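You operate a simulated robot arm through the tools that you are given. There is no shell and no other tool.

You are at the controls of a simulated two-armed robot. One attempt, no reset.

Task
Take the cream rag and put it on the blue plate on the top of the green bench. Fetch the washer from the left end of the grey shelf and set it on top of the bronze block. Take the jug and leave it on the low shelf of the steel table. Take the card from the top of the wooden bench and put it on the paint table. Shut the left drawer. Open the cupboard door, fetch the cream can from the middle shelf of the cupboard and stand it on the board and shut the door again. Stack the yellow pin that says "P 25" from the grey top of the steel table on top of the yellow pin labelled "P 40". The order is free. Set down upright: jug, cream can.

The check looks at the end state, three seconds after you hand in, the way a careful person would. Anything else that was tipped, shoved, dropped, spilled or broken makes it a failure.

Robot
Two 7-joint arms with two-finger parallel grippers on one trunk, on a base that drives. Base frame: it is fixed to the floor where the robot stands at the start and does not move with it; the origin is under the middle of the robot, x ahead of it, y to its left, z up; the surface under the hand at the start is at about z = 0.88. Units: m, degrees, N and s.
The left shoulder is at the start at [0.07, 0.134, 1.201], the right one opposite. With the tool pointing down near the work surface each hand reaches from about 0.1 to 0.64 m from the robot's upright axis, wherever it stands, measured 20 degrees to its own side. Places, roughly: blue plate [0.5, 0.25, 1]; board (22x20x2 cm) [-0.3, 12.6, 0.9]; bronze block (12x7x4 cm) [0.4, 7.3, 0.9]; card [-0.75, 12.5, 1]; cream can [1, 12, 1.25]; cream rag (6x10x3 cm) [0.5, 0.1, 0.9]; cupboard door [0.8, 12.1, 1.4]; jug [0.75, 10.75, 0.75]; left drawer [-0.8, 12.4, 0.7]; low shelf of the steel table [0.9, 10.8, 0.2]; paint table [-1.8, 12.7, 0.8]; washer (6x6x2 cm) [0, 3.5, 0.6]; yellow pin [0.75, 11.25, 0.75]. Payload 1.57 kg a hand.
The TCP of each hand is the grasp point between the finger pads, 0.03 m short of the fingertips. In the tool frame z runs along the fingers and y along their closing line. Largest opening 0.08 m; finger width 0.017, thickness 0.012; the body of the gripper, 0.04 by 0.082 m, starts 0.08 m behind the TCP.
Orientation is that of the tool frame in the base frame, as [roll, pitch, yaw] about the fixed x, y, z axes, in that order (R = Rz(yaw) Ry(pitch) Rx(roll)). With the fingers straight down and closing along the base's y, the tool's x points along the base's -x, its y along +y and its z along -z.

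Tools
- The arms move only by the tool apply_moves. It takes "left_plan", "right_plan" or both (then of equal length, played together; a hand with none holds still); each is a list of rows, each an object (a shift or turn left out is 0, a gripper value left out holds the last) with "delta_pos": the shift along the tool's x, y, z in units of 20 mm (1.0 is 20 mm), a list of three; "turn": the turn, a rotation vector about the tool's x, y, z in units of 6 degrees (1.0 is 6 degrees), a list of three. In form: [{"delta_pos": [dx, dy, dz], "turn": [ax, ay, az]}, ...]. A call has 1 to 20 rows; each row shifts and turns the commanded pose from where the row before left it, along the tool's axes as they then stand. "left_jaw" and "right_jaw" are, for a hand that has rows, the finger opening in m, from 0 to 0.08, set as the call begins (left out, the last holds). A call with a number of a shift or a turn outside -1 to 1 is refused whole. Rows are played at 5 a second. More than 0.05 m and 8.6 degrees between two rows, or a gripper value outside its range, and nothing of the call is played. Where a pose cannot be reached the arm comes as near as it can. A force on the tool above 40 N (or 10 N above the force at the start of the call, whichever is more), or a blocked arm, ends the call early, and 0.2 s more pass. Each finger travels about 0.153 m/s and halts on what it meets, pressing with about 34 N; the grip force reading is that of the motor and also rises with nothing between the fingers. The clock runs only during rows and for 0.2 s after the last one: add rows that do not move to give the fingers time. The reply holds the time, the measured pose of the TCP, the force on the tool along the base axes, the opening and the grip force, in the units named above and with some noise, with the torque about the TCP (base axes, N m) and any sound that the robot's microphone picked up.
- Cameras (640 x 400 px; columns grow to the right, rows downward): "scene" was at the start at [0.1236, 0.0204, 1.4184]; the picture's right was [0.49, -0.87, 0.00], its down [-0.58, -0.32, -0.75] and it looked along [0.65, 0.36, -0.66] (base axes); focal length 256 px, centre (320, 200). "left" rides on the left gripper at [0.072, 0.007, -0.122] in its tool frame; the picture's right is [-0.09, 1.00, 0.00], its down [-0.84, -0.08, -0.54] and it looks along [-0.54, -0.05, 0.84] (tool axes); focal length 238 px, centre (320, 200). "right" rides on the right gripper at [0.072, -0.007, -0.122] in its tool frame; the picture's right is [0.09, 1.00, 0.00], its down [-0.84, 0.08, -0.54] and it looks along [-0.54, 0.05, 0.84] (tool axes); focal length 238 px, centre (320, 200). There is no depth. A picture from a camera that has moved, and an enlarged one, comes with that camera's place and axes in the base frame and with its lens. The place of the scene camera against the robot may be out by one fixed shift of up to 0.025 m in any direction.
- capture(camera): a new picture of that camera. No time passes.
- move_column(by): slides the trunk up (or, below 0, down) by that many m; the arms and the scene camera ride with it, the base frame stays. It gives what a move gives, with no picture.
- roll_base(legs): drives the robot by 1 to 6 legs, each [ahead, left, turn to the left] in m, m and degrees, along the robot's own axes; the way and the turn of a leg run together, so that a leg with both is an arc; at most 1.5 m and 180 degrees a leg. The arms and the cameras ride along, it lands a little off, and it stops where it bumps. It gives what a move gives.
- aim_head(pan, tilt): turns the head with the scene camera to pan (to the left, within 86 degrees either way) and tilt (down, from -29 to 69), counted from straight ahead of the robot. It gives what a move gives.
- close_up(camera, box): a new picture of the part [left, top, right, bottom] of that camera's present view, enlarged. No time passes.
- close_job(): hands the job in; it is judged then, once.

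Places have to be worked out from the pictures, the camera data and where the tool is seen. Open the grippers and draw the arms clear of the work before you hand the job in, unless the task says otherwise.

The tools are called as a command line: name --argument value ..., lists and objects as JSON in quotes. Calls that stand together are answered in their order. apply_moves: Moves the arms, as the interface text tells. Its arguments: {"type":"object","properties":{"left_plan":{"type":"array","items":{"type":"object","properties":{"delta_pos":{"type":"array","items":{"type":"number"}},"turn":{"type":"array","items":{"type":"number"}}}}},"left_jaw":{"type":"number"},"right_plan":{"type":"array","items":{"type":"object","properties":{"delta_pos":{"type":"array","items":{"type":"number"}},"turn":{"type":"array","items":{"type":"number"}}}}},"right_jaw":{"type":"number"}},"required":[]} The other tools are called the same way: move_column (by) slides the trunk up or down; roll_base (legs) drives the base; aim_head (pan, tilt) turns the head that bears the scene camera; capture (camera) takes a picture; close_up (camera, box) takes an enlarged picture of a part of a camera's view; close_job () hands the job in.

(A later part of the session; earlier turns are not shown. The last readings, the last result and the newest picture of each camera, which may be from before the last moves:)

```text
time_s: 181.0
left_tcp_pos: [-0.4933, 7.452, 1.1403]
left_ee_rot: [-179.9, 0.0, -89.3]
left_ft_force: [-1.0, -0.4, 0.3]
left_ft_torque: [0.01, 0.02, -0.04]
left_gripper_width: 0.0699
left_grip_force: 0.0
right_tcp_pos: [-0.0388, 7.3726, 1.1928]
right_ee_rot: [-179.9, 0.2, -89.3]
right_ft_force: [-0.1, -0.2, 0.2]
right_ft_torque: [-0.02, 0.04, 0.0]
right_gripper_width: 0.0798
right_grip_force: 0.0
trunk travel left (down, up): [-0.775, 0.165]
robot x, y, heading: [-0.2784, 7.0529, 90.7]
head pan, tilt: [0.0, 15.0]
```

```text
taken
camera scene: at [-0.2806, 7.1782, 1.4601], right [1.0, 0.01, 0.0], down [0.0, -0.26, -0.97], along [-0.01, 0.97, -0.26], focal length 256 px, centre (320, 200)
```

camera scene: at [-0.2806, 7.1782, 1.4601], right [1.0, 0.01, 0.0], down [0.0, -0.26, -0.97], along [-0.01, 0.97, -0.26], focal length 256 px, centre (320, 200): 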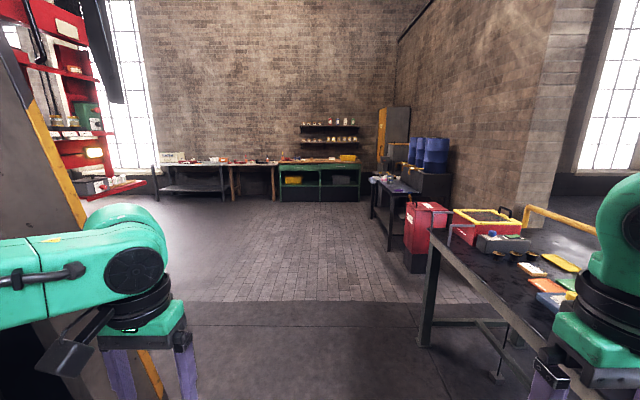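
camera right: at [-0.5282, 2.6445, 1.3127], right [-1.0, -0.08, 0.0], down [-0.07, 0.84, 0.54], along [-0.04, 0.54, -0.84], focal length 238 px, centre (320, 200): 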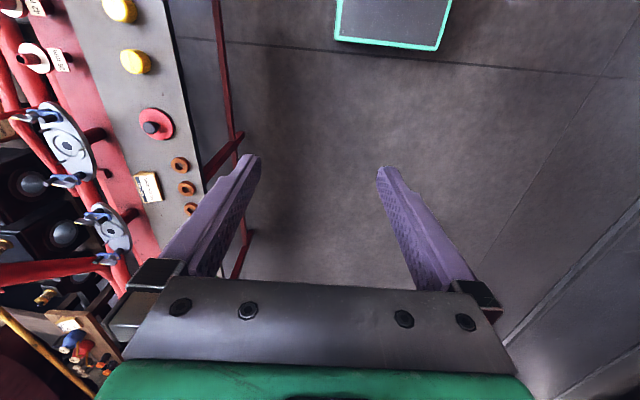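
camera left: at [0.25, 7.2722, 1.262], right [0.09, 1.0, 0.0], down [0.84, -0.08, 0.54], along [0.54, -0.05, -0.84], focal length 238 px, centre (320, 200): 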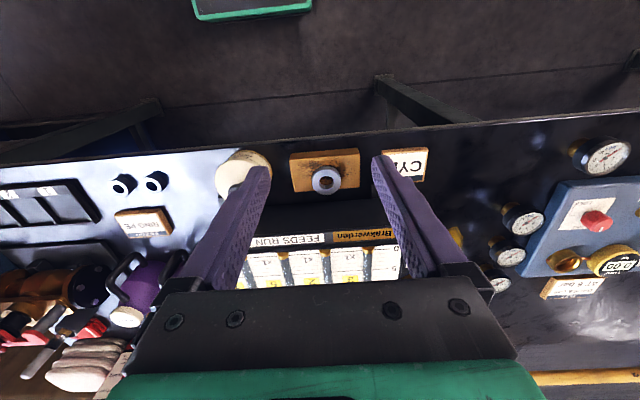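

The way to the far area is open: steel table on the right from y about 10.2, cupboard behind it, benches along the back wall. I drive forward 2.8 m at x about -0.28.

roll_base --legs '[[1.4, 0, -0.5], [1.4, 0, 0]]'

aim_head --pan -45 --tilt 25

capture --camera "scene"

aim_head --pan 0 --tilt 15

capture --camera "scene"

aim_head --pan 40 --tilt 20

capture --camera "scene"

```text
time_s: 194.5
left_tcp_pos: [-0.5692, 10.2302, 1.1413]
left_ee_rot: [-179.9, 0.1, -88.1]
left_ft_force: [0.3, -0.4, -0.5]
left_ft_torque: [0.0, 0.0, -0.02]
left_gripper_width: 0.07
left_grip_force: 0.0
right_tcp_pos: [-0.1119, 10.1599, 1.1923]
right_ee_rot: [-180.0, 0.0, -88.0]
right_ft_force: [-0.6, 0.2, -0.5]
right_ft_torque: [0.0, -0.01, -0.01]
right_gripper_width: 0.0801
right_grip_force: 0.0
trunk travel left (down, up): [-0.775, 0.165]
robot x, y, heading: [-0.3449, 9.8397, 91.9]
head pan, tilt: [0.0, 15.0]
```

```text
time_s: 195.6
left_tcp_pos: [-0.5704, 10.2302, 1.1416]
left_ee_rot: [-179.8, 0.2, -88.1]
left_ft_force: [0.5, 0.1, 0.4]
left_ft_torque: [0.01, 0.01, -0.02]
left_gripper_width: 0.0701
left_grip_force: 0.0
right_tcp_pos: [-0.1124, 10.1599, 1.1923]
right_ee_rot: [-180.0, 0.1, -88.0]
right_ft_force: [0.0, 0.3, 0.6]
right_ft_torque: [0.04, 0.0, -0.01]
right_gripper_width: 0.08
right_grip_force: 0.2
trunk travel left (down, up): [-0.775, 0.165]
robot x, y, heading: [-0.3454, 9.834, 92.1]
head pan, tilt: [-45.0, 25.0]
```

```text
taken
camera scene: at [-0.2842, 9.9346, 1.444], right [0.73, -0.68, 0.0], down [-0.29, -0.31, -0.91], along [0.62, 0.66, -0.42], focal length 256 px, centre (320, 200)
```

scene: 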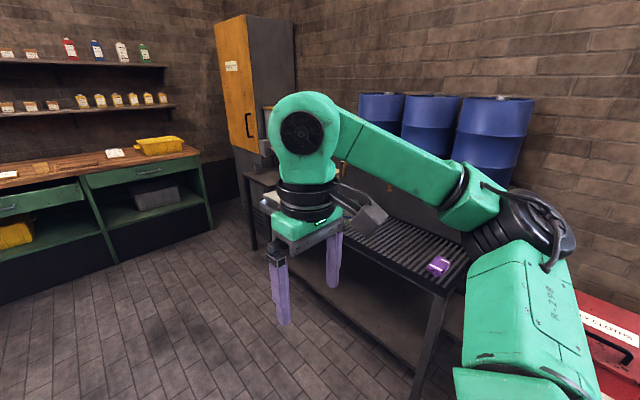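

```text
time_s: 196.7
left_tcp_pos: [-0.5683, 10.2307, 1.1404]
left_ee_rot: [-179.9, 0.2, -88.0]
left_ft_force: [-0.1, -0.4, 0.1]
left_ft_torque: [0.04, -0.04, 0.02]
left_gripper_width: 0.0698
left_grip_force: 0.0
right_tcp_pos: [-0.1123, 10.1592, 1.193]
right_ee_rot: [180.0, 0.1, -87.9]
right_ft_force: [-0.5, 0.9, 0.6]
right_ft_torque: [-0.01, -0.02, 0.01]
right_gripper_width: 0.0797
right_grip_force: 0.1
trunk travel left (down, up): [-0.775, 0.165]
robot x, y, heading: [-0.3429, 9.8401, 92.0]
head pan, tilt: [0.0, 15.0]
```

```text
taken
camera scene: at [-0.3501, 9.9607, 1.4602], right [1.0, 0.03, 0.0], down [0.01, -0.26, -0.97], along [-0.03, 0.97, -0.26], focal length 256 px, centre (320, 200)
```

scene: 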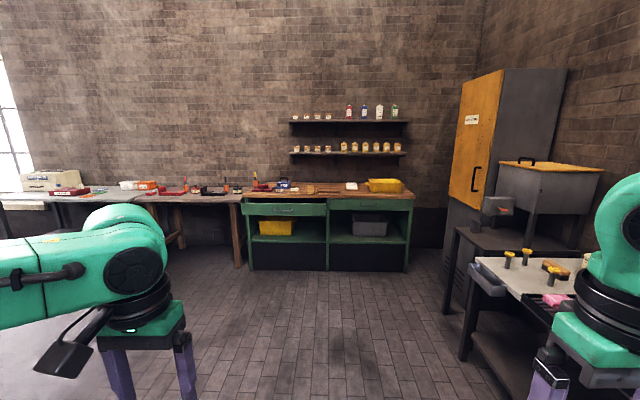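

```text
time_s: 197.8
left_tcp_pos: [-0.5683, 10.2309, 1.1398]
left_ee_rot: [-179.9, 0.0, -88.0]
left_ft_force: [-0.5, 0.5, -0.3]
left_ft_torque: [-0.01, 0.01, 0.0]
left_gripper_width: 0.07
left_grip_force: 0.0
right_tcp_pos: [-0.1134, 10.159, 1.192]
right_ee_rot: [180.0, 0.0, -88.0]
right_ft_force: [-0.4, 0.0, 0.3]
right_ft_torque: [0.02, 0.0, 0.0]
right_gripper_width: 0.0799
right_grip_force: 0.0
trunk travel left (down, up): [-0.775, 0.165]
robot x, y, heading: [-0.3421, 9.8417, 91.9]
head pan, tilt: [40.0, 20.0]
```

```text
taken
camera scene: at [-0.4091, 9.9366, 1.452], right [0.74, 0.67, 0.0], down [0.23, -0.25, -0.94], along [-0.63, 0.7, -0.34], focal length 256 px, centre (320, 200)
```

scene: 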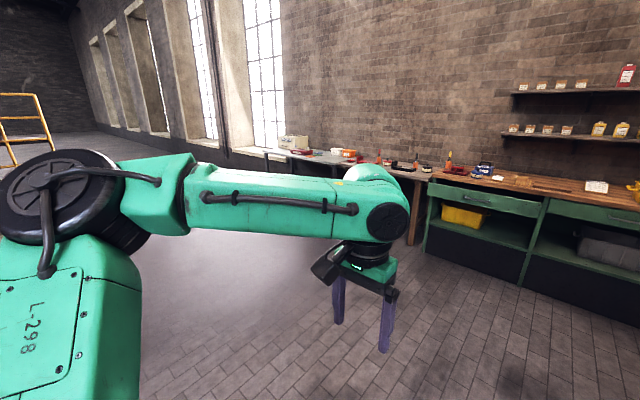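

I can see the steel table (front edge near x 0.55), the cupboard with the yellow door, and the green workbench with its drawers along the back wall. I move on to y about 10.75, turn to face the steel table, and look at it closely.

roll_base --legs '[[0.9, -0.1, -2], [0, 0, -90]]'

aim_head --pan 0 --tilt 35

capture --camera "scene"

aim_head --pan 30 --tilt 30

capture --camera "scene"

```text
time_s: 206.4
left_tcp_pos: [0.1443, 10.9529, 1.1404]
left_ee_rot: [-179.8, 0.1, 179.9]
left_ft_force: [0.0, -0.8, 0.6]
left_ft_torque: [0.0, 0.01, -0.02]
left_gripper_width: 0.0703
left_grip_force: 0.0
right_tcp_pos: [0.0555, 10.4995, 1.1918]
right_ee_rot: [180.0, 0.1, 179.9]
right_ft_force: [0.4, -0.1, -0.1]
right_ft_torque: [-0.02, -0.01, 0.0]
right_gripper_width: 0.0799
right_grip_force: 0.0
trunk travel left (down, up): [-0.775, 0.165]
robot x, y, heading: [-0.2571, 10.7423, 0.1]
head pan, tilt: [40.0, 20.0]
```

```text
time_s: 207.5
left_tcp_pos: [0.1432, 10.9556, 1.141]
left_ee_rot: [-179.9, 0.1, 179.9]
left_ft_force: [0.8, -0.2, 0.3]
left_ft_torque: [-0.02, -0.03, 0.01]
left_gripper_width: 0.07
left_grip_force: 0.0
right_tcp_pos: [0.0565, 10.4997, 1.1923]
right_ee_rot: [180.0, 0.1, 180.0]
right_ft_force: [0.2, -0.2, -0.5]
right_ft_torque: [0.01, 0.02, 0.01]
right_gripper_width: 0.0801
right_grip_force: 0.1
trunk travel left (down, up): [-0.775, 0.165]
robot x, y, heading: [-0.2587, 10.7411, -0.2]
head pan, tilt: [0.0, 35.0]
```

```text
taken
camera scene: at [-0.1181, 10.7235, 1.4282], right [0.0, -1.0, 0.0], down [-0.57, 0.0, -0.82], along [0.82, 0.0, -0.57], focal length 256 px, centre (320, 200)
```

scene: 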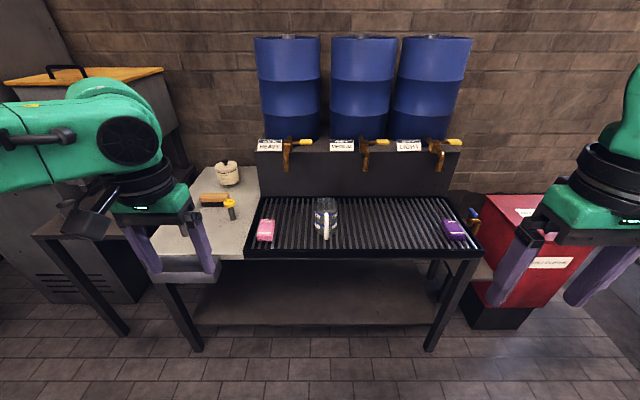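

```text
time_s: 208.4
left_tcp_pos: [0.1433, 10.9535, 1.1399]
left_ee_rot: [180.0, 0.1, 179.9]
left_ft_force: [-0.4, 0.2, -0.3]
left_ft_torque: [0.03, 0.0, -0.02]
left_gripper_width: 0.07
left_grip_force: 0.1
right_tcp_pos: [0.0562, 10.499, 1.1933]
right_ee_rot: [-180.0, 0.1, 179.9]
right_ft_force: [0.5, 0.0, 0.3]
right_ft_torque: [-0.02, 0.0, -0.01]
right_gripper_width: 0.0801
right_grip_force: 0.1
trunk travel left (down, up): [-0.775, 0.165]
robot x, y, heading: [-0.2548, 10.7419, -0.1]
head pan, tilt: [30.0, 30.0]
```

```text
taken
camera scene: at [-0.1277, 10.7684, 1.436], right [0.5, -0.87, 0.0], down [-0.43, -0.25, -0.87], along [0.75, 0.43, -0.5], focal length 256 px, centre (320, 200)
```

scene: 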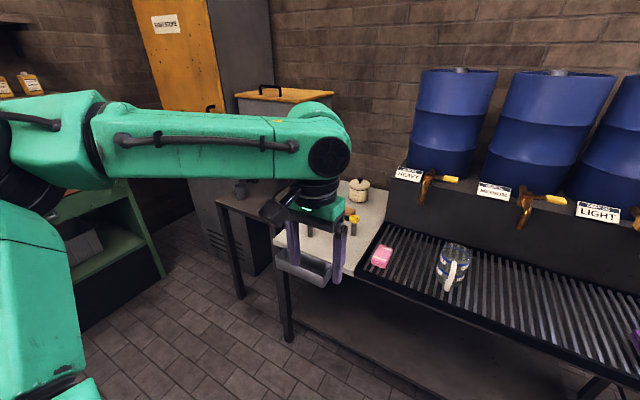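

The jug stands on the drainer grill, handle toward me. I zoom in on the jug and on the low shelf below.

aim_head --pan 0 --tilt 35

close_up --camera "scene" --box '[240, 170, 400, 270]'

close_up --camera "scene" --box '[150, 140, 490, 352]'

close_up --camera "scene" --box '[140, 150, 280, 250]'

```text
time_s: 209.4
left_tcp_pos: [0.1443, 10.9533, 1.1409]
left_ee_rot: [-180.0, 0.1, 179.9]
left_ft_force: [-0.1, 0.3, 0.0]
left_ft_torque: [-0.03, -0.02, -0.01]
left_gripper_width: 0.0697
left_grip_force: 0.1
right_tcp_pos: [0.0572, 10.5001, 1.1919]
right_ee_rot: [-179.9, 0.0, 179.8]
right_ft_force: [1.0, -0.6, 0.7]
right_ft_torque: [0.03, -0.02, 0.01]
right_gripper_width: 0.0802
right_grip_force: 0.0
trunk travel left (down, up): [-0.775, 0.165]
robot x, y, heading: [-0.2594, 10.742, 0.0]
head pan, tilt: [0.0, 35.0]
```

```text
4.00 times, centred on (320, 220) of scene
camera zoom: at [-0.1182, 10.7235, 1.4282], right [0.0, -1.0, 0.0], down [-0.57, 0.0, -0.82], along [0.82, 0.0, -0.57], focal length 1026 px, centre (320, 120)
```

zoom: 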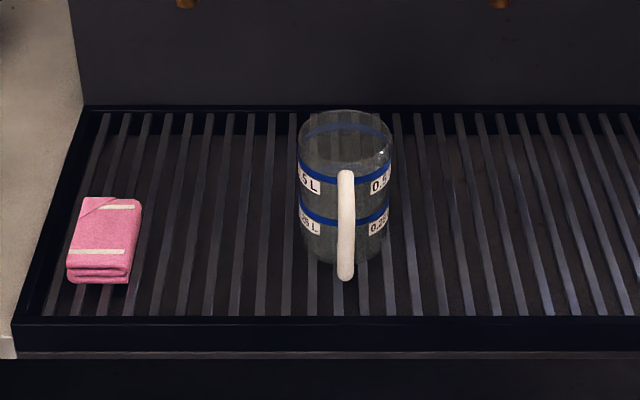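

```text
1.88 times, centred on (320, 246) of scene
camera zoom: at [-0.1182, 10.7235, 1.4282], right [0.0, -1.0, 0.0], down [-0.57, 0.0, -0.82], along [0.82, 0.0, -0.57], focal length 483 px, centre (320, 113)
```

zoom: 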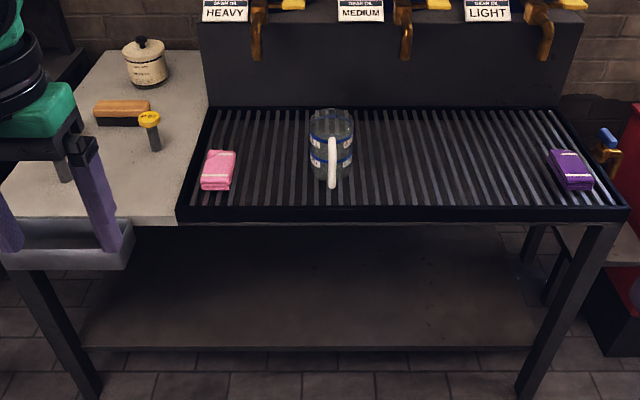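

```text
4.00 times, centred on (210, 200) of scene
camera zoom: at [-0.1182, 10.7235, 1.4282], right [0.0, -1.0, 0.0], down [-0.57, 0.0, -0.82], along [0.82, 0.0, -0.57], focal length 1026 px, centre (760, 200)
```

zoom: 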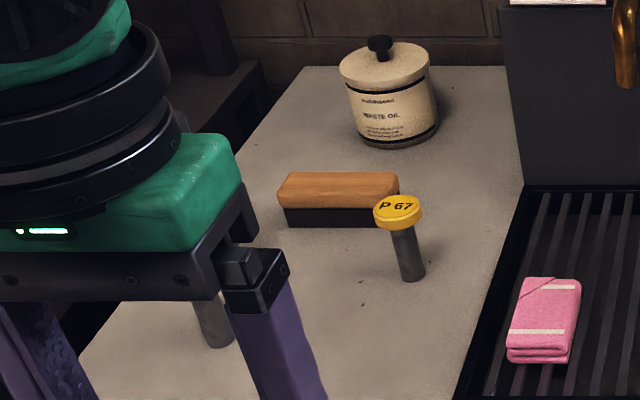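

The jug is about 9 cm wide (too wide for the jaws), with a 17 mm thick handle pointing at me at about x 0.61, y 10.72; its rim is near z 0.855. I will take it by the handle with the left hand, so I drive to about [0.1, 10.52].

roll_base --legs '[[0.36, -0.22, 0]]'

capture --camera "left"

aim_head --pan 20 --tilt 50

capture --camera "scene"

```text
time_s: 212.0
left_tcp_pos: [0.5012, 10.7307, 1.1411]
left_ee_rot: [-179.9, 0.2, 179.6]
left_ft_force: [-0.1, 0.7, -0.1]
left_ft_torque: [0.03, -0.01, 0.01]
left_gripper_width: 0.0698
left_grip_force: 0.1
right_tcp_pos: [0.4121, 10.2771, 1.1925]
right_ee_rot: [-180.0, 0.0, 179.6]
right_ft_force: [0.3, 0.4, -0.3]
right_ft_torque: [0.0, -0.02, -0.02]
right_gripper_width: 0.0799
right_grip_force: 0.0
trunk travel left (down, up): [-0.775, 0.165]
robot x, y, heading: [0.1016, 10.5203, -0.5]
head pan, tilt: [0.0, 35.0]
```

```text
taken
camera left: at [0.4303, 10.7378, 1.262], right [0.1, 1.0, 0.0], down [0.83, -0.08, 0.54], along [0.54, -0.05, -0.84], focal length 238 px, centre (320, 200)
```

left: 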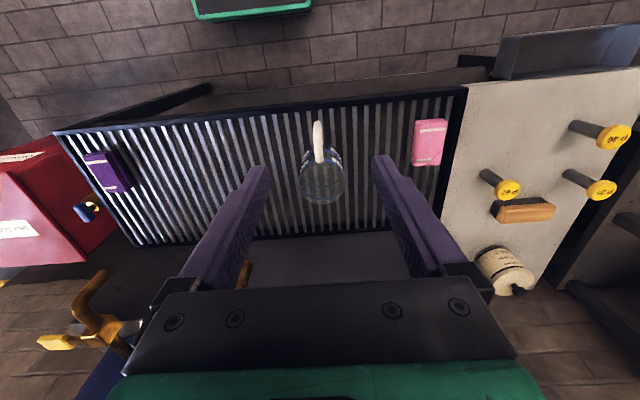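

```text
time_s: 212.8
left_tcp_pos: [0.502, 10.7299, 1.1401]
left_ee_rot: [-180.0, 0.1, 179.6]
left_ft_force: [0.0, 0.1, 0.2]
left_ft_torque: [0.0, -0.04, 0.02]
left_gripper_width: 0.0701
left_grip_force: 0.2
right_tcp_pos: [0.4124, 10.2763, 1.1919]
right_ee_rot: [180.0, 0.1, 179.7]
right_ft_force: [-0.5, 0.2, 0.0]
right_ft_torque: [-0.01, 0.04, 0.0]
right_gripper_width: 0.0801
right_grip_force: 0.0
trunk travel left (down, up): [-0.775, 0.165]
robot x, y, heading: [0.0978, 10.5213, -0.5]
head pan, tilt: [20.0, 50.0]
```

```text
taken
camera scene: at [0.2238, 10.527, 1.4065], right [0.34, -0.94, 0.0], down [-0.72, -0.26, -0.64], along [0.61, 0.22, -0.77], focal length 256 px, centre (320, 200)
```

scene: 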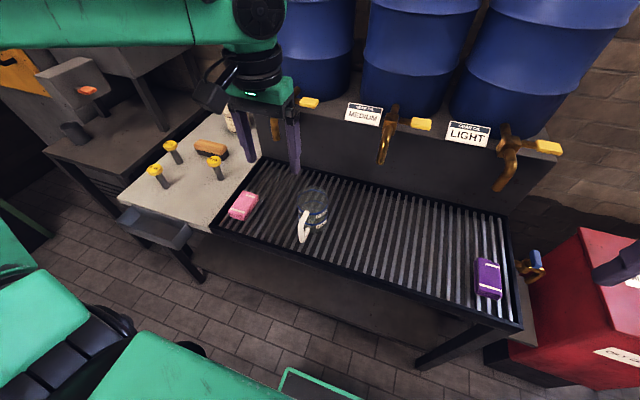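

Three yellow-headed pins stand on the grey top. I enlarge the wrist view for the jug and for the pin labels.

close_up --camera "left" --box '[250, 100, 410, 200]'

close_up --camera "left" --box '[460, 90, 640, 220]'

close_up --camera "scene" --box '[230, 160, 400, 270]'

```text
4.00 times, centred on (330, 150) of left
camera zoom: at [0.4319, 10.7367, 1.2617], right [0.1, 1.0, 0.0], down [0.84, -0.08, 0.54], along [0.54, -0.05, -0.84], focal length 953 px, centre (280, 400)
```

zoom: 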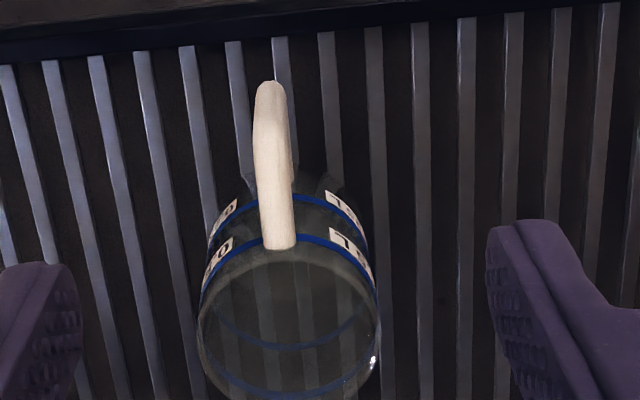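

```text
3.08 times, centred on (550, 155) of left
camera zoom: at [0.4319, 10.7367, 1.2617], right [0.1, 1.0, 0.0], down [0.84, -0.08, 0.54], along [0.54, -0.05, -0.84], focal length 733 px, centre (-388, 338)
```

zoom: 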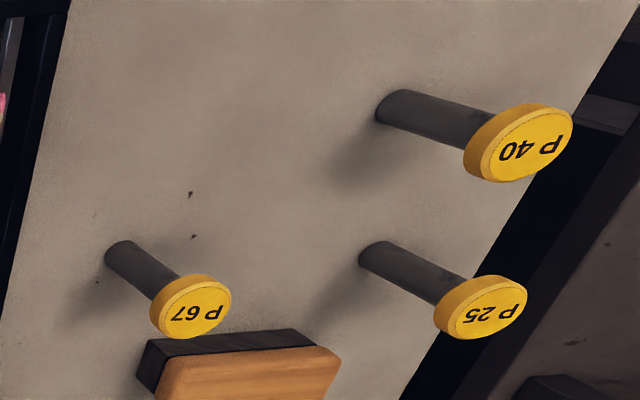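

```text
3.64 times, centred on (315, 215) of scene
camera zoom: at [0.2238, 10.527, 1.4065], right [0.34, -0.94, 0.0], down [-0.72, -0.26, -0.64], along [0.61, 0.22, -0.77], focal length 932 px, centre (338, 146)
```

zoom: 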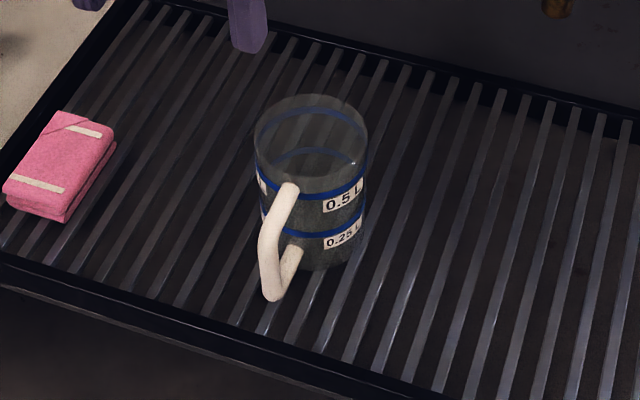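

Labels are clear: "P 40" is the front-left pin, "P 25" the one behind it, "P 67" the right one. For the jug I lower the left hand 10 cm to triangulate its height and handle better.

apply_moves --left_plan '[{"delta_pos": [0, 0, 1]}, {"delta_pos": [0, 0, 1]}, {"delta_pos": [0, 0, 1]}, {"delta_pos": [0, 0, 1]}, {"delta_pos": [0, 0, 1]}, {"delta_pos": [0, 0, 0]}]'

close_up --camera "left" --box '[220, 80, 420, 205]'

close_up --camera "scene" --box '[220, 120, 400, 260]'

```text
time_s: 214.2
left_tcp_pos: [0.5023, 10.7322, 1.0407]
left_ee_rot: [-179.9, 0.0, 179.6]
left_ft_force: [0.3, 0.5, -1.2]
left_ft_torque: [0.01, 0.01, 0.02]
left_gripper_width: 0.0701
left_grip_force: 0.1
right_tcp_pos: [0.4121, 10.2767, 1.192]
right_ee_rot: [-180.0, 0.1, 179.7]
right_ft_force: [0.0, -0.5, 0.4]
right_ft_torque: [0.01, -0.02, 0.01]
right_gripper_width: 0.0798
right_grip_force: 0.0
trunk travel left (down, up): [-0.775, 0.165]
robot x, y, heading: [0.1018, 10.5242, -0.5]
head pan, tilt: [20.0, 50.0]
```

```text
3.20 times, centred on (320, 142) of left
camera zoom: at [0.432, 10.7372, 1.1617], right [0.1, 1.0, 0.0], down [0.84, -0.08, 0.54], along [0.54, -0.05, -0.84], focal length 763 px, centre (320, 384)
```

zoom: 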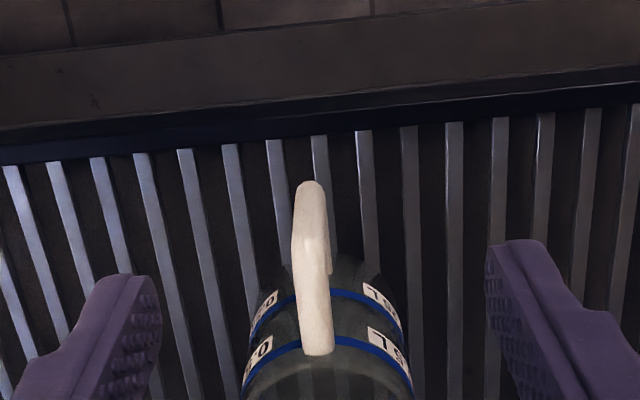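

```text
2.86 times, centred on (310, 190) of scene
camera zoom: at [0.2231, 10.5273, 1.4065], right [0.34, -0.94, 0.0], down [-0.72, -0.26, -0.64], along [0.61, 0.22, -0.77], focal length 733 px, centre (349, 229)
```

zoom: 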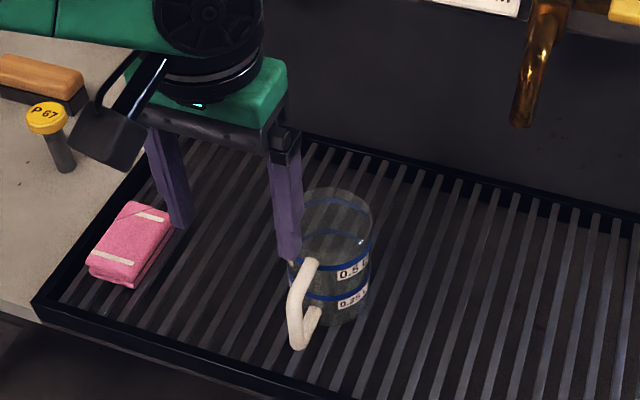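

Two wrist views put the handle's lower outer corner at about x 0.555, z 0.783, its upper joint at x 0.604, z 0.865, and its plane at y 10.7205; the rim is near z 0.88. I move over the handle's upright part and go down to z 0.91 to check.

apply_moves --left_plan '[{"delta_pos": [-0.72, -0.15, 0]}, {"delta_pos": [-0.72, -0.15, 0]}, {"delta_pos": [-0.72, -0.15, 0]}, {"delta_pos": [-0.72, -0.14, 0]}, {"delta_pos": [0, 0, 1]}, {"delta_pos": [0, 0, 1]}, {"delta_pos": [0, 0, 1]}, {"delta_pos": [0, 0, 1]}, {"delta_pos": [0, 0, 1]}, {"delta_pos": [0, 0, 1]}, {"delta_pos": [0, 0, 0.5]}, {"delta_pos": [0, 0, 0]}]'

capture --camera "left"

close_up --camera "scene" --box '[220, 120, 400, 260]'

```text
time_s: 216.8
left_tcp_pos: [0.5617, 10.7183, 0.9108]
left_ee_rot: [179.9, 0.0, 179.6]
left_ft_force: [0.6, -0.1, -0.2]
left_ft_torque: [0.0, 0.02, 0.03]
left_gripper_width: 0.0701
left_grip_force: 0.1
right_tcp_pos: [0.4118, 10.2767, 1.1928]
right_ee_rot: [180.0, 0.1, 179.6]
right_ft_force: [-0.8, 0.5, -0.5]
right_ft_torque: [0.01, 0.01, 0.03]
right_gripper_width: 0.08
right_grip_force: 0.1
trunk travel left (down, up): [-0.775, 0.165]
robot x, y, heading: [0.1015, 10.5256, -0.6]
head pan, tilt: [20.0, 50.0]
```

```text
taken
camera left: at [0.49, 10.7248, 1.032], right [0.1, 1.0, 0.0], down [0.83, -0.08, 0.54], along [0.54, -0.05, -0.84], focal length 238 px, centre (320, 200)
```

left: 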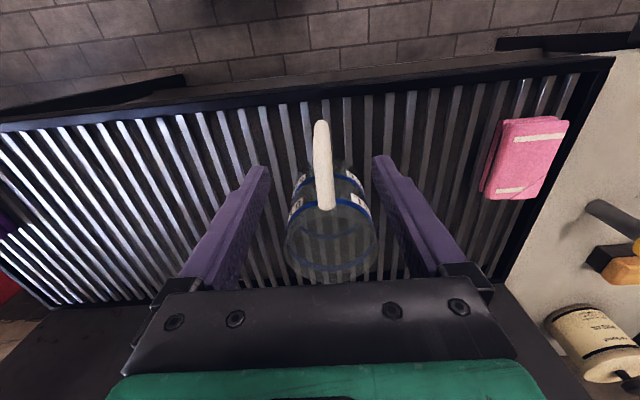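

```text
2.86 times, centred on (310, 190) of scene
camera zoom: at [0.2233, 10.5273, 1.4065], right [0.34, -0.94, 0.0], down [-0.72, -0.26, -0.64], along [0.61, 0.22, -0.77], focal length 733 px, centre (349, 229)
```

zoom: 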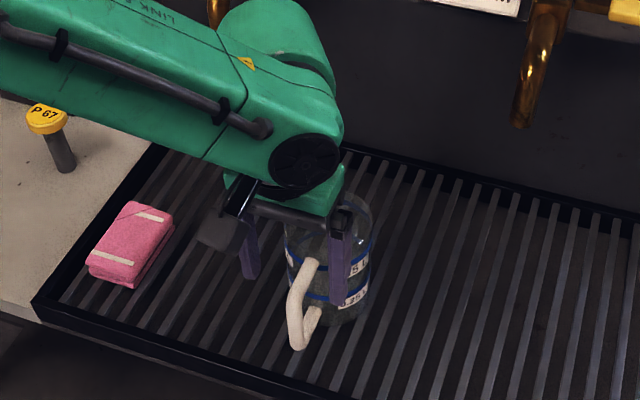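

The handle is centred between the fingers within 2 mm. I go down to TCP 0.822 and close gently on the handle.

apply_moves --left_plan '[{"delta_pos": [0, 0.1, 0.6]}, {"delta_pos": [0, 0, 0.8]}, {"delta_pos": [0, 0, 0.8]}, {"delta_pos": [0, 0, 0.8]}, {"delta_pos": [0, 0, 0.8]}, {"delta_pos": [0, 0, 0.6]}, {"delta_pos": [0, 0, 0]}]'

capture --camera "left"

close_up --camera "scene" --box '[220, 120, 400, 260]'

```text
time_s: 218.4
left_tcp_pos: [0.5487, 10.7276, 0.8385]
left_ee_rot: [-179.9, 0.1, 179.5]
left_ft_force: [-0.4, 0.3, -0.4]
left_ft_torque: [-0.01, 0.0, 0.02]
left_gripper_width: 0.0702
left_grip_force: 0.1
left hand out of reach, approached as far as the arm can: row 5, 6
right_tcp_pos: [0.4125, 10.2759, 1.1919]
right_ee_rot: [-180.0, 0.1, 179.6]
right_ft_force: [0.1, 0.4, 0.1]
right_ft_torque: [0.0, -0.02, 0.0]
right_gripper_width: 0.0799
right_grip_force: 0.1
trunk travel left (down, up): [-0.775, 0.165]
robot x, y, heading: [0.1042, 10.5217, -0.4]
head pan, tilt: [20.0, 50.0]
```

```text
taken
camera left: at [0.4774, 10.7352, 0.9589], right [0.1, 1.0, 0.0], down [0.83, -0.08, 0.55], along [0.54, -0.06, -0.84], focal length 238 px, centre (320, 200)
```

left: 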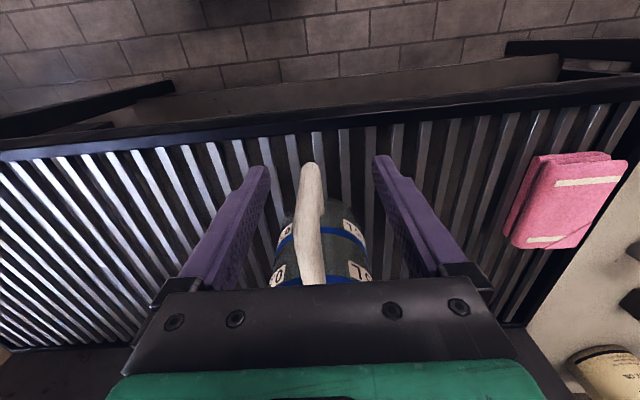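

```text
2.86 times, centred on (310, 190) of scene
camera zoom: at [0.2236, 10.5271, 1.4064], right [0.34, -0.94, 0.0], down [-0.72, -0.26, -0.64], along [0.61, 0.22, -0.77], focal length 733 px, centre (349, 229)
```

zoom: 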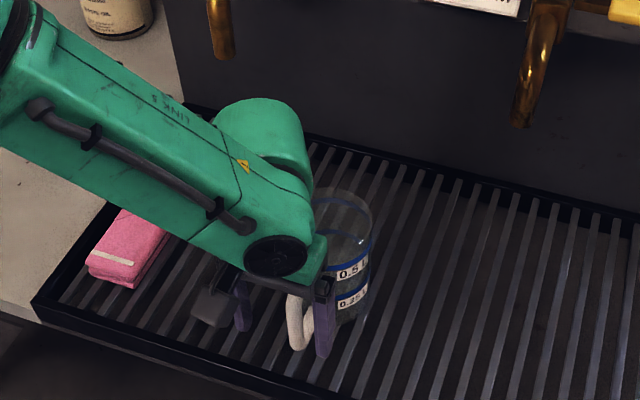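

The arm runs short at this height again. I raise the hand 12 cm, lower the trunk 12 cm, and then line up again.

apply_moves --left_plan '[{"delta_pos": [0, 0, -0.6]}, {"delta_pos": [0, 0, -0.9]}, {"delta_pos": [0, 0, -0.9]}, {"delta_pos": [0, 0, -0.9]}, {"delta_pos": [0, 0, -0.9]}, {"delta_pos": [0, 0, -0.9]}, {"delta_pos": [0, 0, -0.9]}, {"delta_pos": [-0.3, -0.2, 0]}, {"delta_pos": [-0.3, -0.2, 0]}, {"delta_pos": [0, 0, 0]}]'

move_column --by -0.12

capture --camera "left"

```text
time_s: 220.6
left_tcp_pos: [0.5607, 10.7206, 0.9574]
left_ee_rot: [-179.9, 0.3, 179.7]
left_ft_force: [-0.4, -0.3, -0.3]
left_ft_torque: [-0.01, 0.0, 0.0]
left_gripper_width: 0.0698
left_grip_force: 0.0
right_tcp_pos: [0.4128, 10.276, 1.1931]
right_ee_rot: [180.0, 0.1, 179.7]
right_ft_force: [0.0, -0.2, -0.4]
right_ft_torque: [-0.03, -0.06, 0.01]
right_gripper_width: 0.08
right_grip_force: 0.1
trunk travel left (down, up): [-0.775, 0.165]
robot x, y, heading: [0.1009, 10.5168, -0.5]
head pan, tilt: [20.0, 50.0]
```

```text
time_s: 222.1
left_tcp_pos: [0.5598, 10.7215, 0.8371]
left_ee_rot: [-179.9, 0.0, 179.6]
left_ft_force: [-0.9, -0.5, -0.2]
left_ft_torque: [-0.03, -0.02, -0.01]
left_gripper_width: 0.0699
left_grip_force: 0.0
right_tcp_pos: [0.4126, 10.2766, 1.0723]
right_ee_rot: [180.0, 0.1, 179.7]
right_ft_force: [0.9, -0.9, 0.8]
right_ft_torque: [0.01, 0.01, -0.01]
right_gripper_width: 0.0803
right_grip_force: 0.0
trunk travel left (down, up): [-0.655, 0.285]
robot x, y, heading: [0.1027, 10.5195, -0.4]
head pan, tilt: [20.0, 50.0]
```

```text
taken
camera left: at [0.4891, 10.7269, 0.9587], right [0.1, 1.0, 0.0], down [0.83, -0.08, 0.54], along [0.54, -0.05, -0.84], focal length 238 px, centre (320, 200)
```

left: 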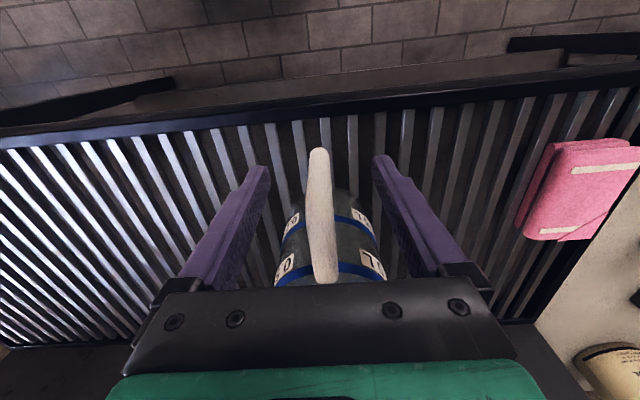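

The handle is between the fingers at the right place. I go down 17 mm more and close.

apply_moves --left_plan '[{"delta_pos": [-0.1, -0.05, 0.4]}, {"delta_pos": [0, 0, 0.4]}, {"delta_pos": [0, 0, 0]}]'

apply_moves --left_plan '[{"delta_pos": [0, 0, 0]}, {"delta_pos": [0, 0, 0]}, {"delta_pos": [0, 0, 0]}, {"delta_pos": [0, 0, 0]}, {"delta_pos": [0, 0, 0]}]' --left_jaw 0.0

capture --camera "left"

close_up --camera "scene" --box '[220, 100, 400, 240]'

```text
time_s: 222.9
left_tcp_pos: [0.5617, 10.7202, 0.8204]
left_ee_rot: [179.9, 0.1, 179.6]
left_ft_force: [0.7, 0.5, -0.1]
left_ft_torque: [-0.03, -0.02, 0.0]
left_gripper_width: 0.0701
left_grip_force: 0.0
right_tcp_pos: [0.4138, 10.2768, 1.0706]
right_ee_rot: [180.0, 0.0, 179.7]
right_ft_force: [0.3, -0.7, -0.1]
right_ft_torque: [0.02, 0.02, 0.03]
right_gripper_width: 0.0799
right_grip_force: 0.0
trunk travel left (down, up): [-0.655, 0.285]
robot x, y, heading: [0.1014, 10.5249, -0.3]
head pan, tilt: [20.0, 50.0]
```

```text
time_s: 224.1
left_tcp_pos: [0.5621, 10.7209, 0.8207]
left_ee_rot: [-179.9, 0.1, 179.6]
left_ft_force: [-0.7, 0.0, -0.5]
left_ft_torque: [0.05, 0.12, 0.01]
left_gripper_width: 0.0148
left_grip_force: 31.0
right_tcp_pos: [0.4121, 10.2765, 1.0713]
right_ee_rot: [-180.0, 0.1, 179.7]
right_ft_force: [0.3, -0.3, 0.9]
right_ft_torque: [0.0, 0.01, -0.01]
right_gripper_width: 0.08
right_grip_force: 0.2
trunk travel left (down, up): [-0.655, 0.285]
robot x, y, heading: [0.101, 10.5249, -0.3]
head pan, tilt: [20.0, 50.0]
```

```text
taken
camera left: at [0.4916, 10.7263, 0.9423], right [0.1, 1.0, 0.0], down [0.84, -0.08, 0.54], along [0.54, -0.05, -0.84], focal length 238 px, centre (320, 200)
```

left: 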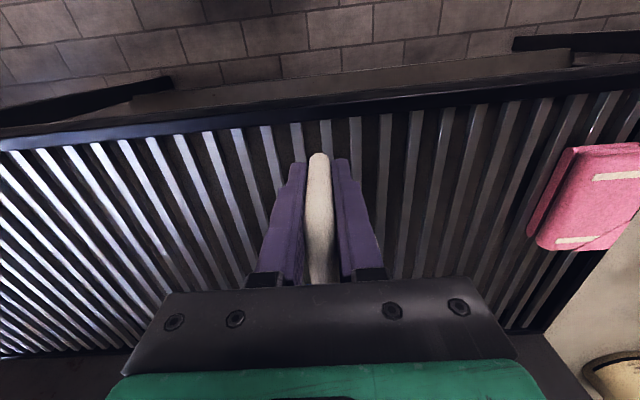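

```text
2.86 times, centred on (310, 170) of scene
camera zoom: at [0.2236, 10.5275, 1.2864], right [0.34, -0.94, 0.0], down [-0.72, -0.26, -0.64], along [0.61, 0.22, -0.77], focal length 733 px, centre (349, 286)
```

zoom: 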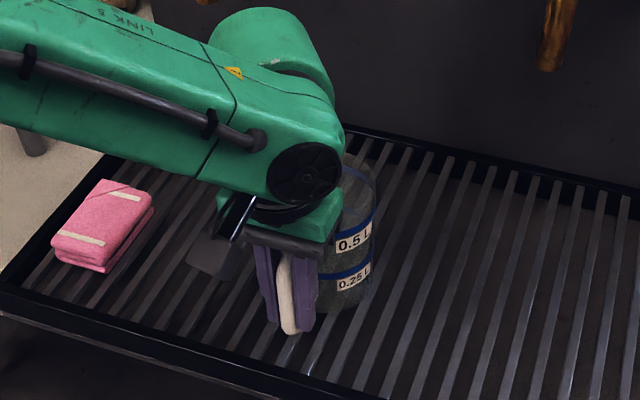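

The handle is gripped (14.8 mm, 31 N). I lift slowly a few centimetres and check the jug stays level.

apply_moves --left_plan '[{"delta_pos": [0, 0, -0.1]}, {"delta_pos": [0, 0, -0.2]}, {"delta_pos": [0, 0, -0.3]}, {"delta_pos": [0, 0, -0.4]}, {"delta_pos": [0, 0, -0.4]}, {"delta_pos": [0, 0, -0.4]}, {"delta_pos": [0, 0, -0.4]}, {"delta_pos": [0, 0, 0]}]'

capture --camera "left"

close_up --camera "scene" --box '[220, 80, 400, 220]'

```text
time_s: 225.9
left_tcp_pos: [0.5623, 10.7185, 0.865]
left_ee_rot: [-179.9, 0.1, 179.6]
left_ft_force: [-0.7, -0.8, -2.1]
left_ft_torque: [0.0, 0.13, -0.03]
left_gripper_width: 0.0147
left_grip_force: 30.4
right_tcp_pos: [0.4131, 10.2773, 1.0714]
right_ee_rot: [-180.0, 0.0, 179.7]
right_ft_force: [1.8, 0.5, 0.1]
right_ft_torque: [0.01, -0.02, -0.04]
right_gripper_width: 0.0801
right_grip_force: 0.1
trunk travel left (down, up): [-0.655, 0.285]
robot x, y, heading: [0.1004, 10.5203, -0.5]
head pan, tilt: [20.0, 50.0]
```

```text
taken
camera left: at [0.4915, 10.7258, 0.9869], right [0.1, 1.0, 0.0], down [0.84, -0.08, 0.54], along [0.54, -0.05, -0.84], focal length 238 px, centre (320, 200)
```

left: 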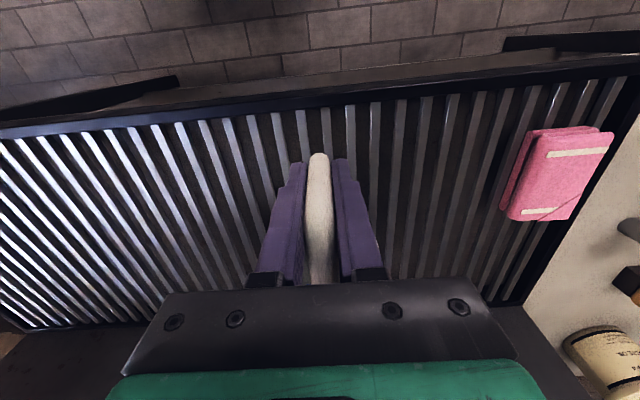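

```text
2.86 times, centred on (310, 150) of scene
camera zoom: at [0.2239, 10.5275, 1.2864], right [0.34, -0.94, 0.0], down [-0.72, -0.26, -0.64], along [0.6, 0.22, -0.77], focal length 733 px, centre (349, 343)
```

zoom: 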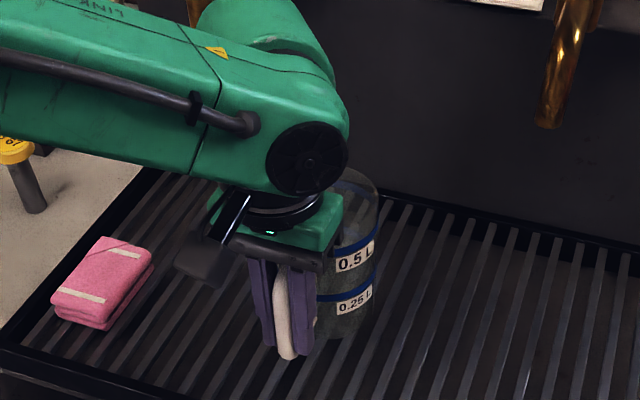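

The jug came up level (about 0.2 kg). I lift it clear, back the base away from the table, and then look at the low shelf from a lower trunk position.

apply_moves --left_plan '[{"delta_pos": [0, 0, -0.3]}, {"delta_pos": [0, 0, -0.4]}, {"delta_pos": [0, 0, -0.5]}, {"delta_pos": [0, 0, -0.5]}, {"delta_pos": [0, 0, -0.5]}, {"delta_pos": [0, 0, -0.5]}, {"delta_pos": [0, 0, -0.4]}, {"delta_pos": [0, 0, -0.2]}]'

roll_base --legs '[[-0.2, 0, 0], [-0.15, 0, 0]]'

aim_head --pan 10 --tilt 40

capture --camera "scene"

```text
time_s: 227.7
left_tcp_pos: [0.5611, 10.7192, 0.9315]
left_ee_rot: [-179.9, 0.2, 179.6]
left_ft_force: [0.0, -0.6, -1.3]
left_ft_torque: [-0.01, 0.13, 0.0]
left_gripper_width: 0.0146
left_grip_force: 30.5
right_tcp_pos: [0.4128, 10.2761, 1.0735]
right_ee_rot: [-180.0, 0.1, 179.7]
right_ft_force: [0.4, -0.4, 0.1]
right_ft_torque: [0.02, 0.01, 0.01]
right_gripper_width: 0.0802
right_grip_force: 0.1
trunk travel left (down, up): [-0.655, 0.285]
robot x, y, heading: [0.1036, 10.5226, -0.7]
head pan, tilt: [20.0, 50.0]
```

```text
time_s: 230.3
left_tcp_pos: [0.2139, 10.7213, 0.9302]
left_ee_rot: [-179.9, 0.0, 179.7]
left_ft_force: [-0.3, -0.1, -2.5]
left_ft_torque: [0.0, 0.14, 0.01]
left_gripper_width: 0.0148
left_grip_force: 31.0
right_tcp_pos: [0.0632, 10.2801, 1.071]
right_ee_rot: [180.0, -0.1, 179.6]
right_ft_force: [0.4, -0.5, 1.2]
right_ft_torque: [0.0, -0.02, 0.01]
right_gripper_width: 0.08
right_grip_force: 0.0
trunk travel left (down, up): [-0.655, 0.285]
robot x, y, heading: [-0.2488, 10.5251, -0.3]
head pan, tilt: [20.0, 50.0]
```

```text
time_s: 231.0
left_tcp_pos: [0.2127, 10.7203, 0.9313]
left_ee_rot: [-179.8, 0.1, 179.6]
left_ft_force: [0.1, 0.0, -1.5]
left_ft_torque: [0.01, 0.13, -0.01]
left_gripper_width: 0.0149
left_grip_force: 30.8
right_tcp_pos: [0.0626, 10.279, 1.0715]
right_ee_rot: [180.0, 0.1, 179.6]
right_ft_force: [0.5, 0.0, -0.4]
right_ft_torque: [0.0, 0.02, -0.05]
right_gripper_width: 0.0798
right_grip_force: 0.1
trunk travel left (down, up): [-0.655, 0.285]
robot x, y, heading: [-0.2502, 10.5275, -0.6]
head pan, tilt: [10.0, 40.0]
```

```text
taken
camera scene: at [-0.1157, 10.5183, 1.3006], right [0.17, -0.99, 0.0], down [-0.63, -0.11, -0.77], along [0.76, 0.13, -0.64], focal length 256 px, centre (320, 200)
```

scene: 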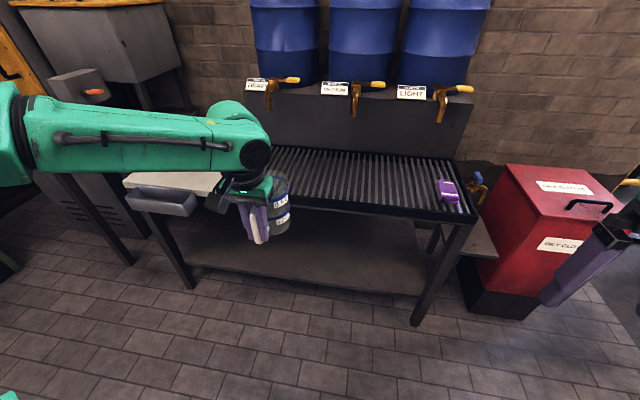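

The jug hangs clear in front of the table. I lower the trunk by 0.45 m so that camera and hand come to shelf height.

move_column --by -0.45

aim_head --pan 0 --tilt 25

capture --camera "scene"

capture --camera "left"

```text
refused: -0.45 is not a number from -0.4 to 0.4
```

```text
time_s: 231.8
left_tcp_pos: [0.2113, 10.7217, 0.93]
left_ee_rot: [-179.9, 0.0, 179.6]
left_ft_force: [-0.6, -0.1, -1.4]
left_ft_torque: [0.0, 0.12, 0.04]
left_gripper_width: 0.0149
left_grip_force: 30.9
right_tcp_pos: [0.064, 10.278, 1.0712]
right_ee_rot: [-180.0, -0.1, 179.6]
right_ft_force: [-1.0, 0.5, 0.4]
right_ft_torque: [0.02, -0.01, -0.02]
right_gripper_width: 0.0801
right_grip_force: 0.2
trunk travel left (down, up): [-0.655, 0.285]
robot x, y, heading: [-0.2499, 10.5245, -0.6]
head pan, tilt: [0.0, 25.0]
```

```text
taken
camera scene: at [-0.1065, 10.5035, 1.3238], right [-0.01, -1.0, 0.0], down [-0.42, 0.0, -0.91], along [0.91, -0.01, -0.42], focal length 256 px, centre (320, 200)
```

scene: 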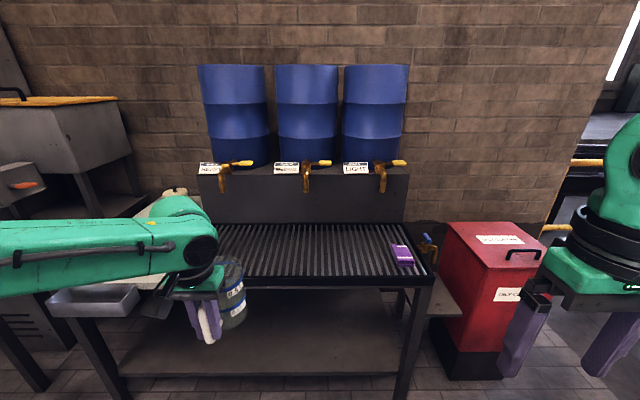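

```text
taken
camera left: at [0.1417, 10.7279, 1.0523], right [0.1, 0.99, 0.0], down [0.84, -0.08, 0.54], along [0.54, -0.05, -0.84], focal length 238 px, centre (320, 200)
```

left: 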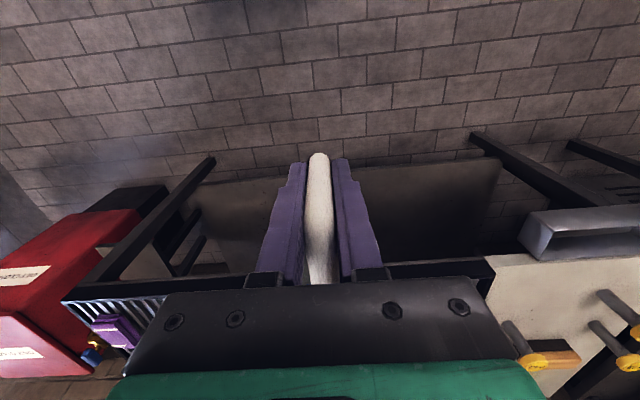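

One trunk step is limited to 0.4 m. I lower it by 0.4 m first and look at the shelf.

move_column --by -0.4

capture --camera "scene"

capture --camera "left"

```text
time_s: 235.6
left_tcp_pos: [0.2118, 10.7215, 0.532]
left_ee_rot: [-179.9, 0.2, 179.6]
left_ft_force: [-0.1, 0.9, -2.2]
left_ft_torque: [0.05, 0.18, -0.02]
left_gripper_width: 0.0149
left_grip_force: 30.9
right_tcp_pos: [0.0624, 10.279, 0.6705]
right_ee_rot: [-179.9, 0.1, 179.6]
right_ft_force: [0.0, 0.2, 0.5]
right_ft_torque: [0.01, 0.0, -0.02]
right_gripper_width: 0.0798
right_grip_force: 0.0
trunk travel left (down, up): [-0.255, 0.685]
robot x, y, heading: [-0.2512, 10.523, -0.5]
head pan, tilt: [0.0, 25.0]
```

```text
taken
camera scene: at [-0.1069, 10.5034, 0.9239], right [-0.01, -1.0, 0.0], down [-0.42, 0.0, -0.91], along [0.91, -0.01, -0.42], focal length 256 px, centre (320, 200)
```

scene: 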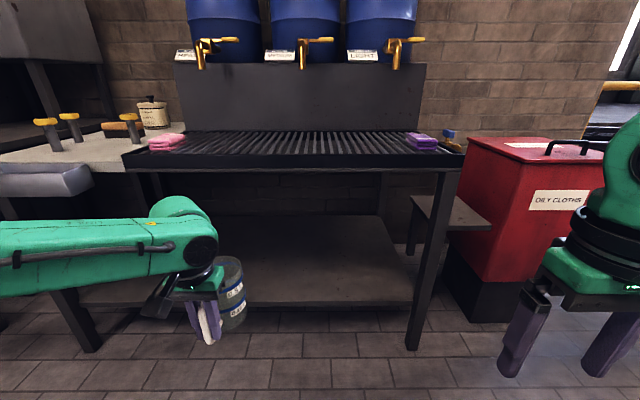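

```text
taken
camera left: at [0.1414, 10.7278, 0.6524], right [0.1, 0.99, 0.0], down [0.84, -0.08, 0.54], along [0.54, -0.05, -0.84], focal length 238 px, centre (320, 200)
```

left: 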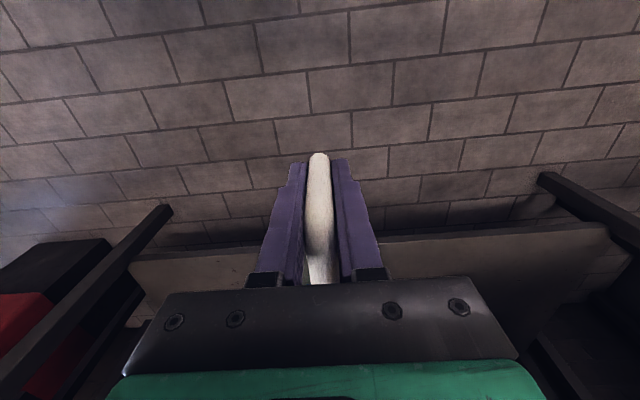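

The low shelf's front edge works out at about x 0.56 and its top at about z 0.222. I lower the trunk another 0.2 m, so the jug's bottom is some 6 cm above it, and drive in.

move_column --by -0.2

roll_base --legs '[[0.18, 0, 0.3], [0.12, 0, 0]]'

aim_head --pan 30 --tilt 30

capture --camera "scene"

capture --camera "left"

```text
time_s: 237.8
left_tcp_pos: [0.2125, 10.7218, 0.3307]
left_ee_rot: [-179.8, 0.1, 179.6]
left_ft_force: [0.8, -0.4, -2.2]
left_ft_torque: [-0.01, 0.12, 0.0]
left_gripper_width: 0.0149
left_grip_force: 30.7
right_tcp_pos: [0.0625, 10.2787, 0.4714]
right_ee_rot: [-180.0, 0.1, 179.5]
right_ft_force: [-0.4, -0.8, 0.9]
right_ft_torque: [0.01, 0.01, 0.02]
right_gripper_width: 0.0798
right_grip_force: 0.0
trunk travel left (down, up): [-0.055, 0.885]
robot x, y, heading: [-0.2508, 10.5258, -0.4]
head pan, tilt: [0.0, 25.0]
```

```text
time_s: 240.1
left_tcp_pos: [0.5122, 10.7219, 0.3307]
left_ee_rot: [-179.9, 0.1, 179.8]
left_ft_force: [-0.5, -0.1, -1.3]
left_ft_torque: [-0.01, 0.14, 0.0]
left_gripper_width: 0.0146
left_grip_force: 31.1
right_tcp_pos: [0.3652, 10.2789, 0.4714]
right_ee_rot: [-180.0, 0.1, 179.9]
right_ft_force: [-0.3, 0.0, -0.4]
right_ft_torque: [-0.01, -0.02, 0.04]
right_gripper_width: 0.0801
right_grip_force: 0.0
trunk travel left (down, up): [-0.055, 0.885]
robot x, y, heading: [0.0502, 10.5218, -0.3]
head pan, tilt: [0.0, 25.0]
```

```text
time_s: 241.1
left_tcp_pos: [0.5122, 10.7209, 0.3316]
left_ee_rot: [-179.9, 0.1, 179.9]
left_ft_force: [-0.4, 0.2, -1.3]
left_ft_torque: [-0.01, 0.13, 0.02]
left_gripper_width: 0.0148
left_grip_force: 30.9
right_tcp_pos: [0.364, 10.2788, 0.4715]
right_ee_rot: [-180.0, -0.1, 179.8]
right_ft_force: [-0.7, 0.5, -0.3]
right_ft_torque: [-0.01, 0.0, -0.02]
right_gripper_width: 0.0802
right_grip_force: 0.0
trunk travel left (down, up): [-0.055, 0.885]
robot x, y, heading: [0.0518, 10.5237, -0.4]
head pan, tilt: [30.0, 30.0]
```

```text
taken
camera scene: at [0.1806, 10.5477, 0.7159], right [0.5, -0.87, 0.0], down [-0.43, -0.25, -0.87], along [0.75, 0.43, -0.5], focal length 256 px, centre (320, 200)
```

scene: 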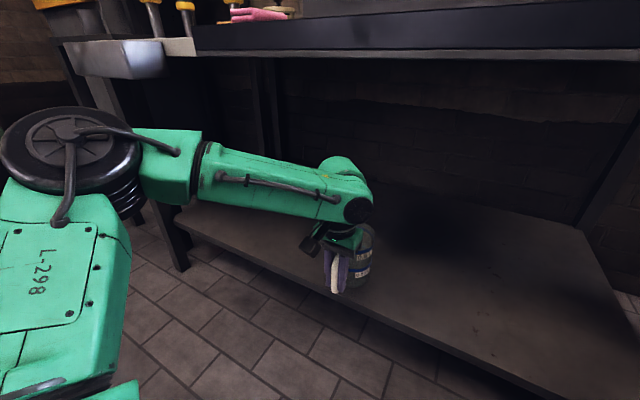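

```text
taken
camera left: at [0.4416, 10.7279, 0.4523], right [0.1, 1.0, 0.0], down [0.84, -0.08, 0.54], along [0.54, -0.05, -0.84], focal length 238 px, centre (320, 200)
```

left: 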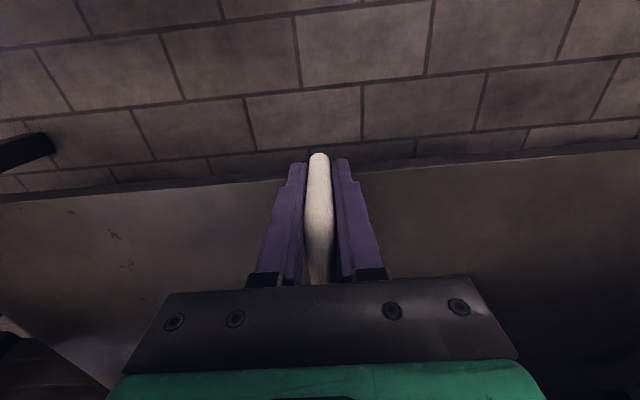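

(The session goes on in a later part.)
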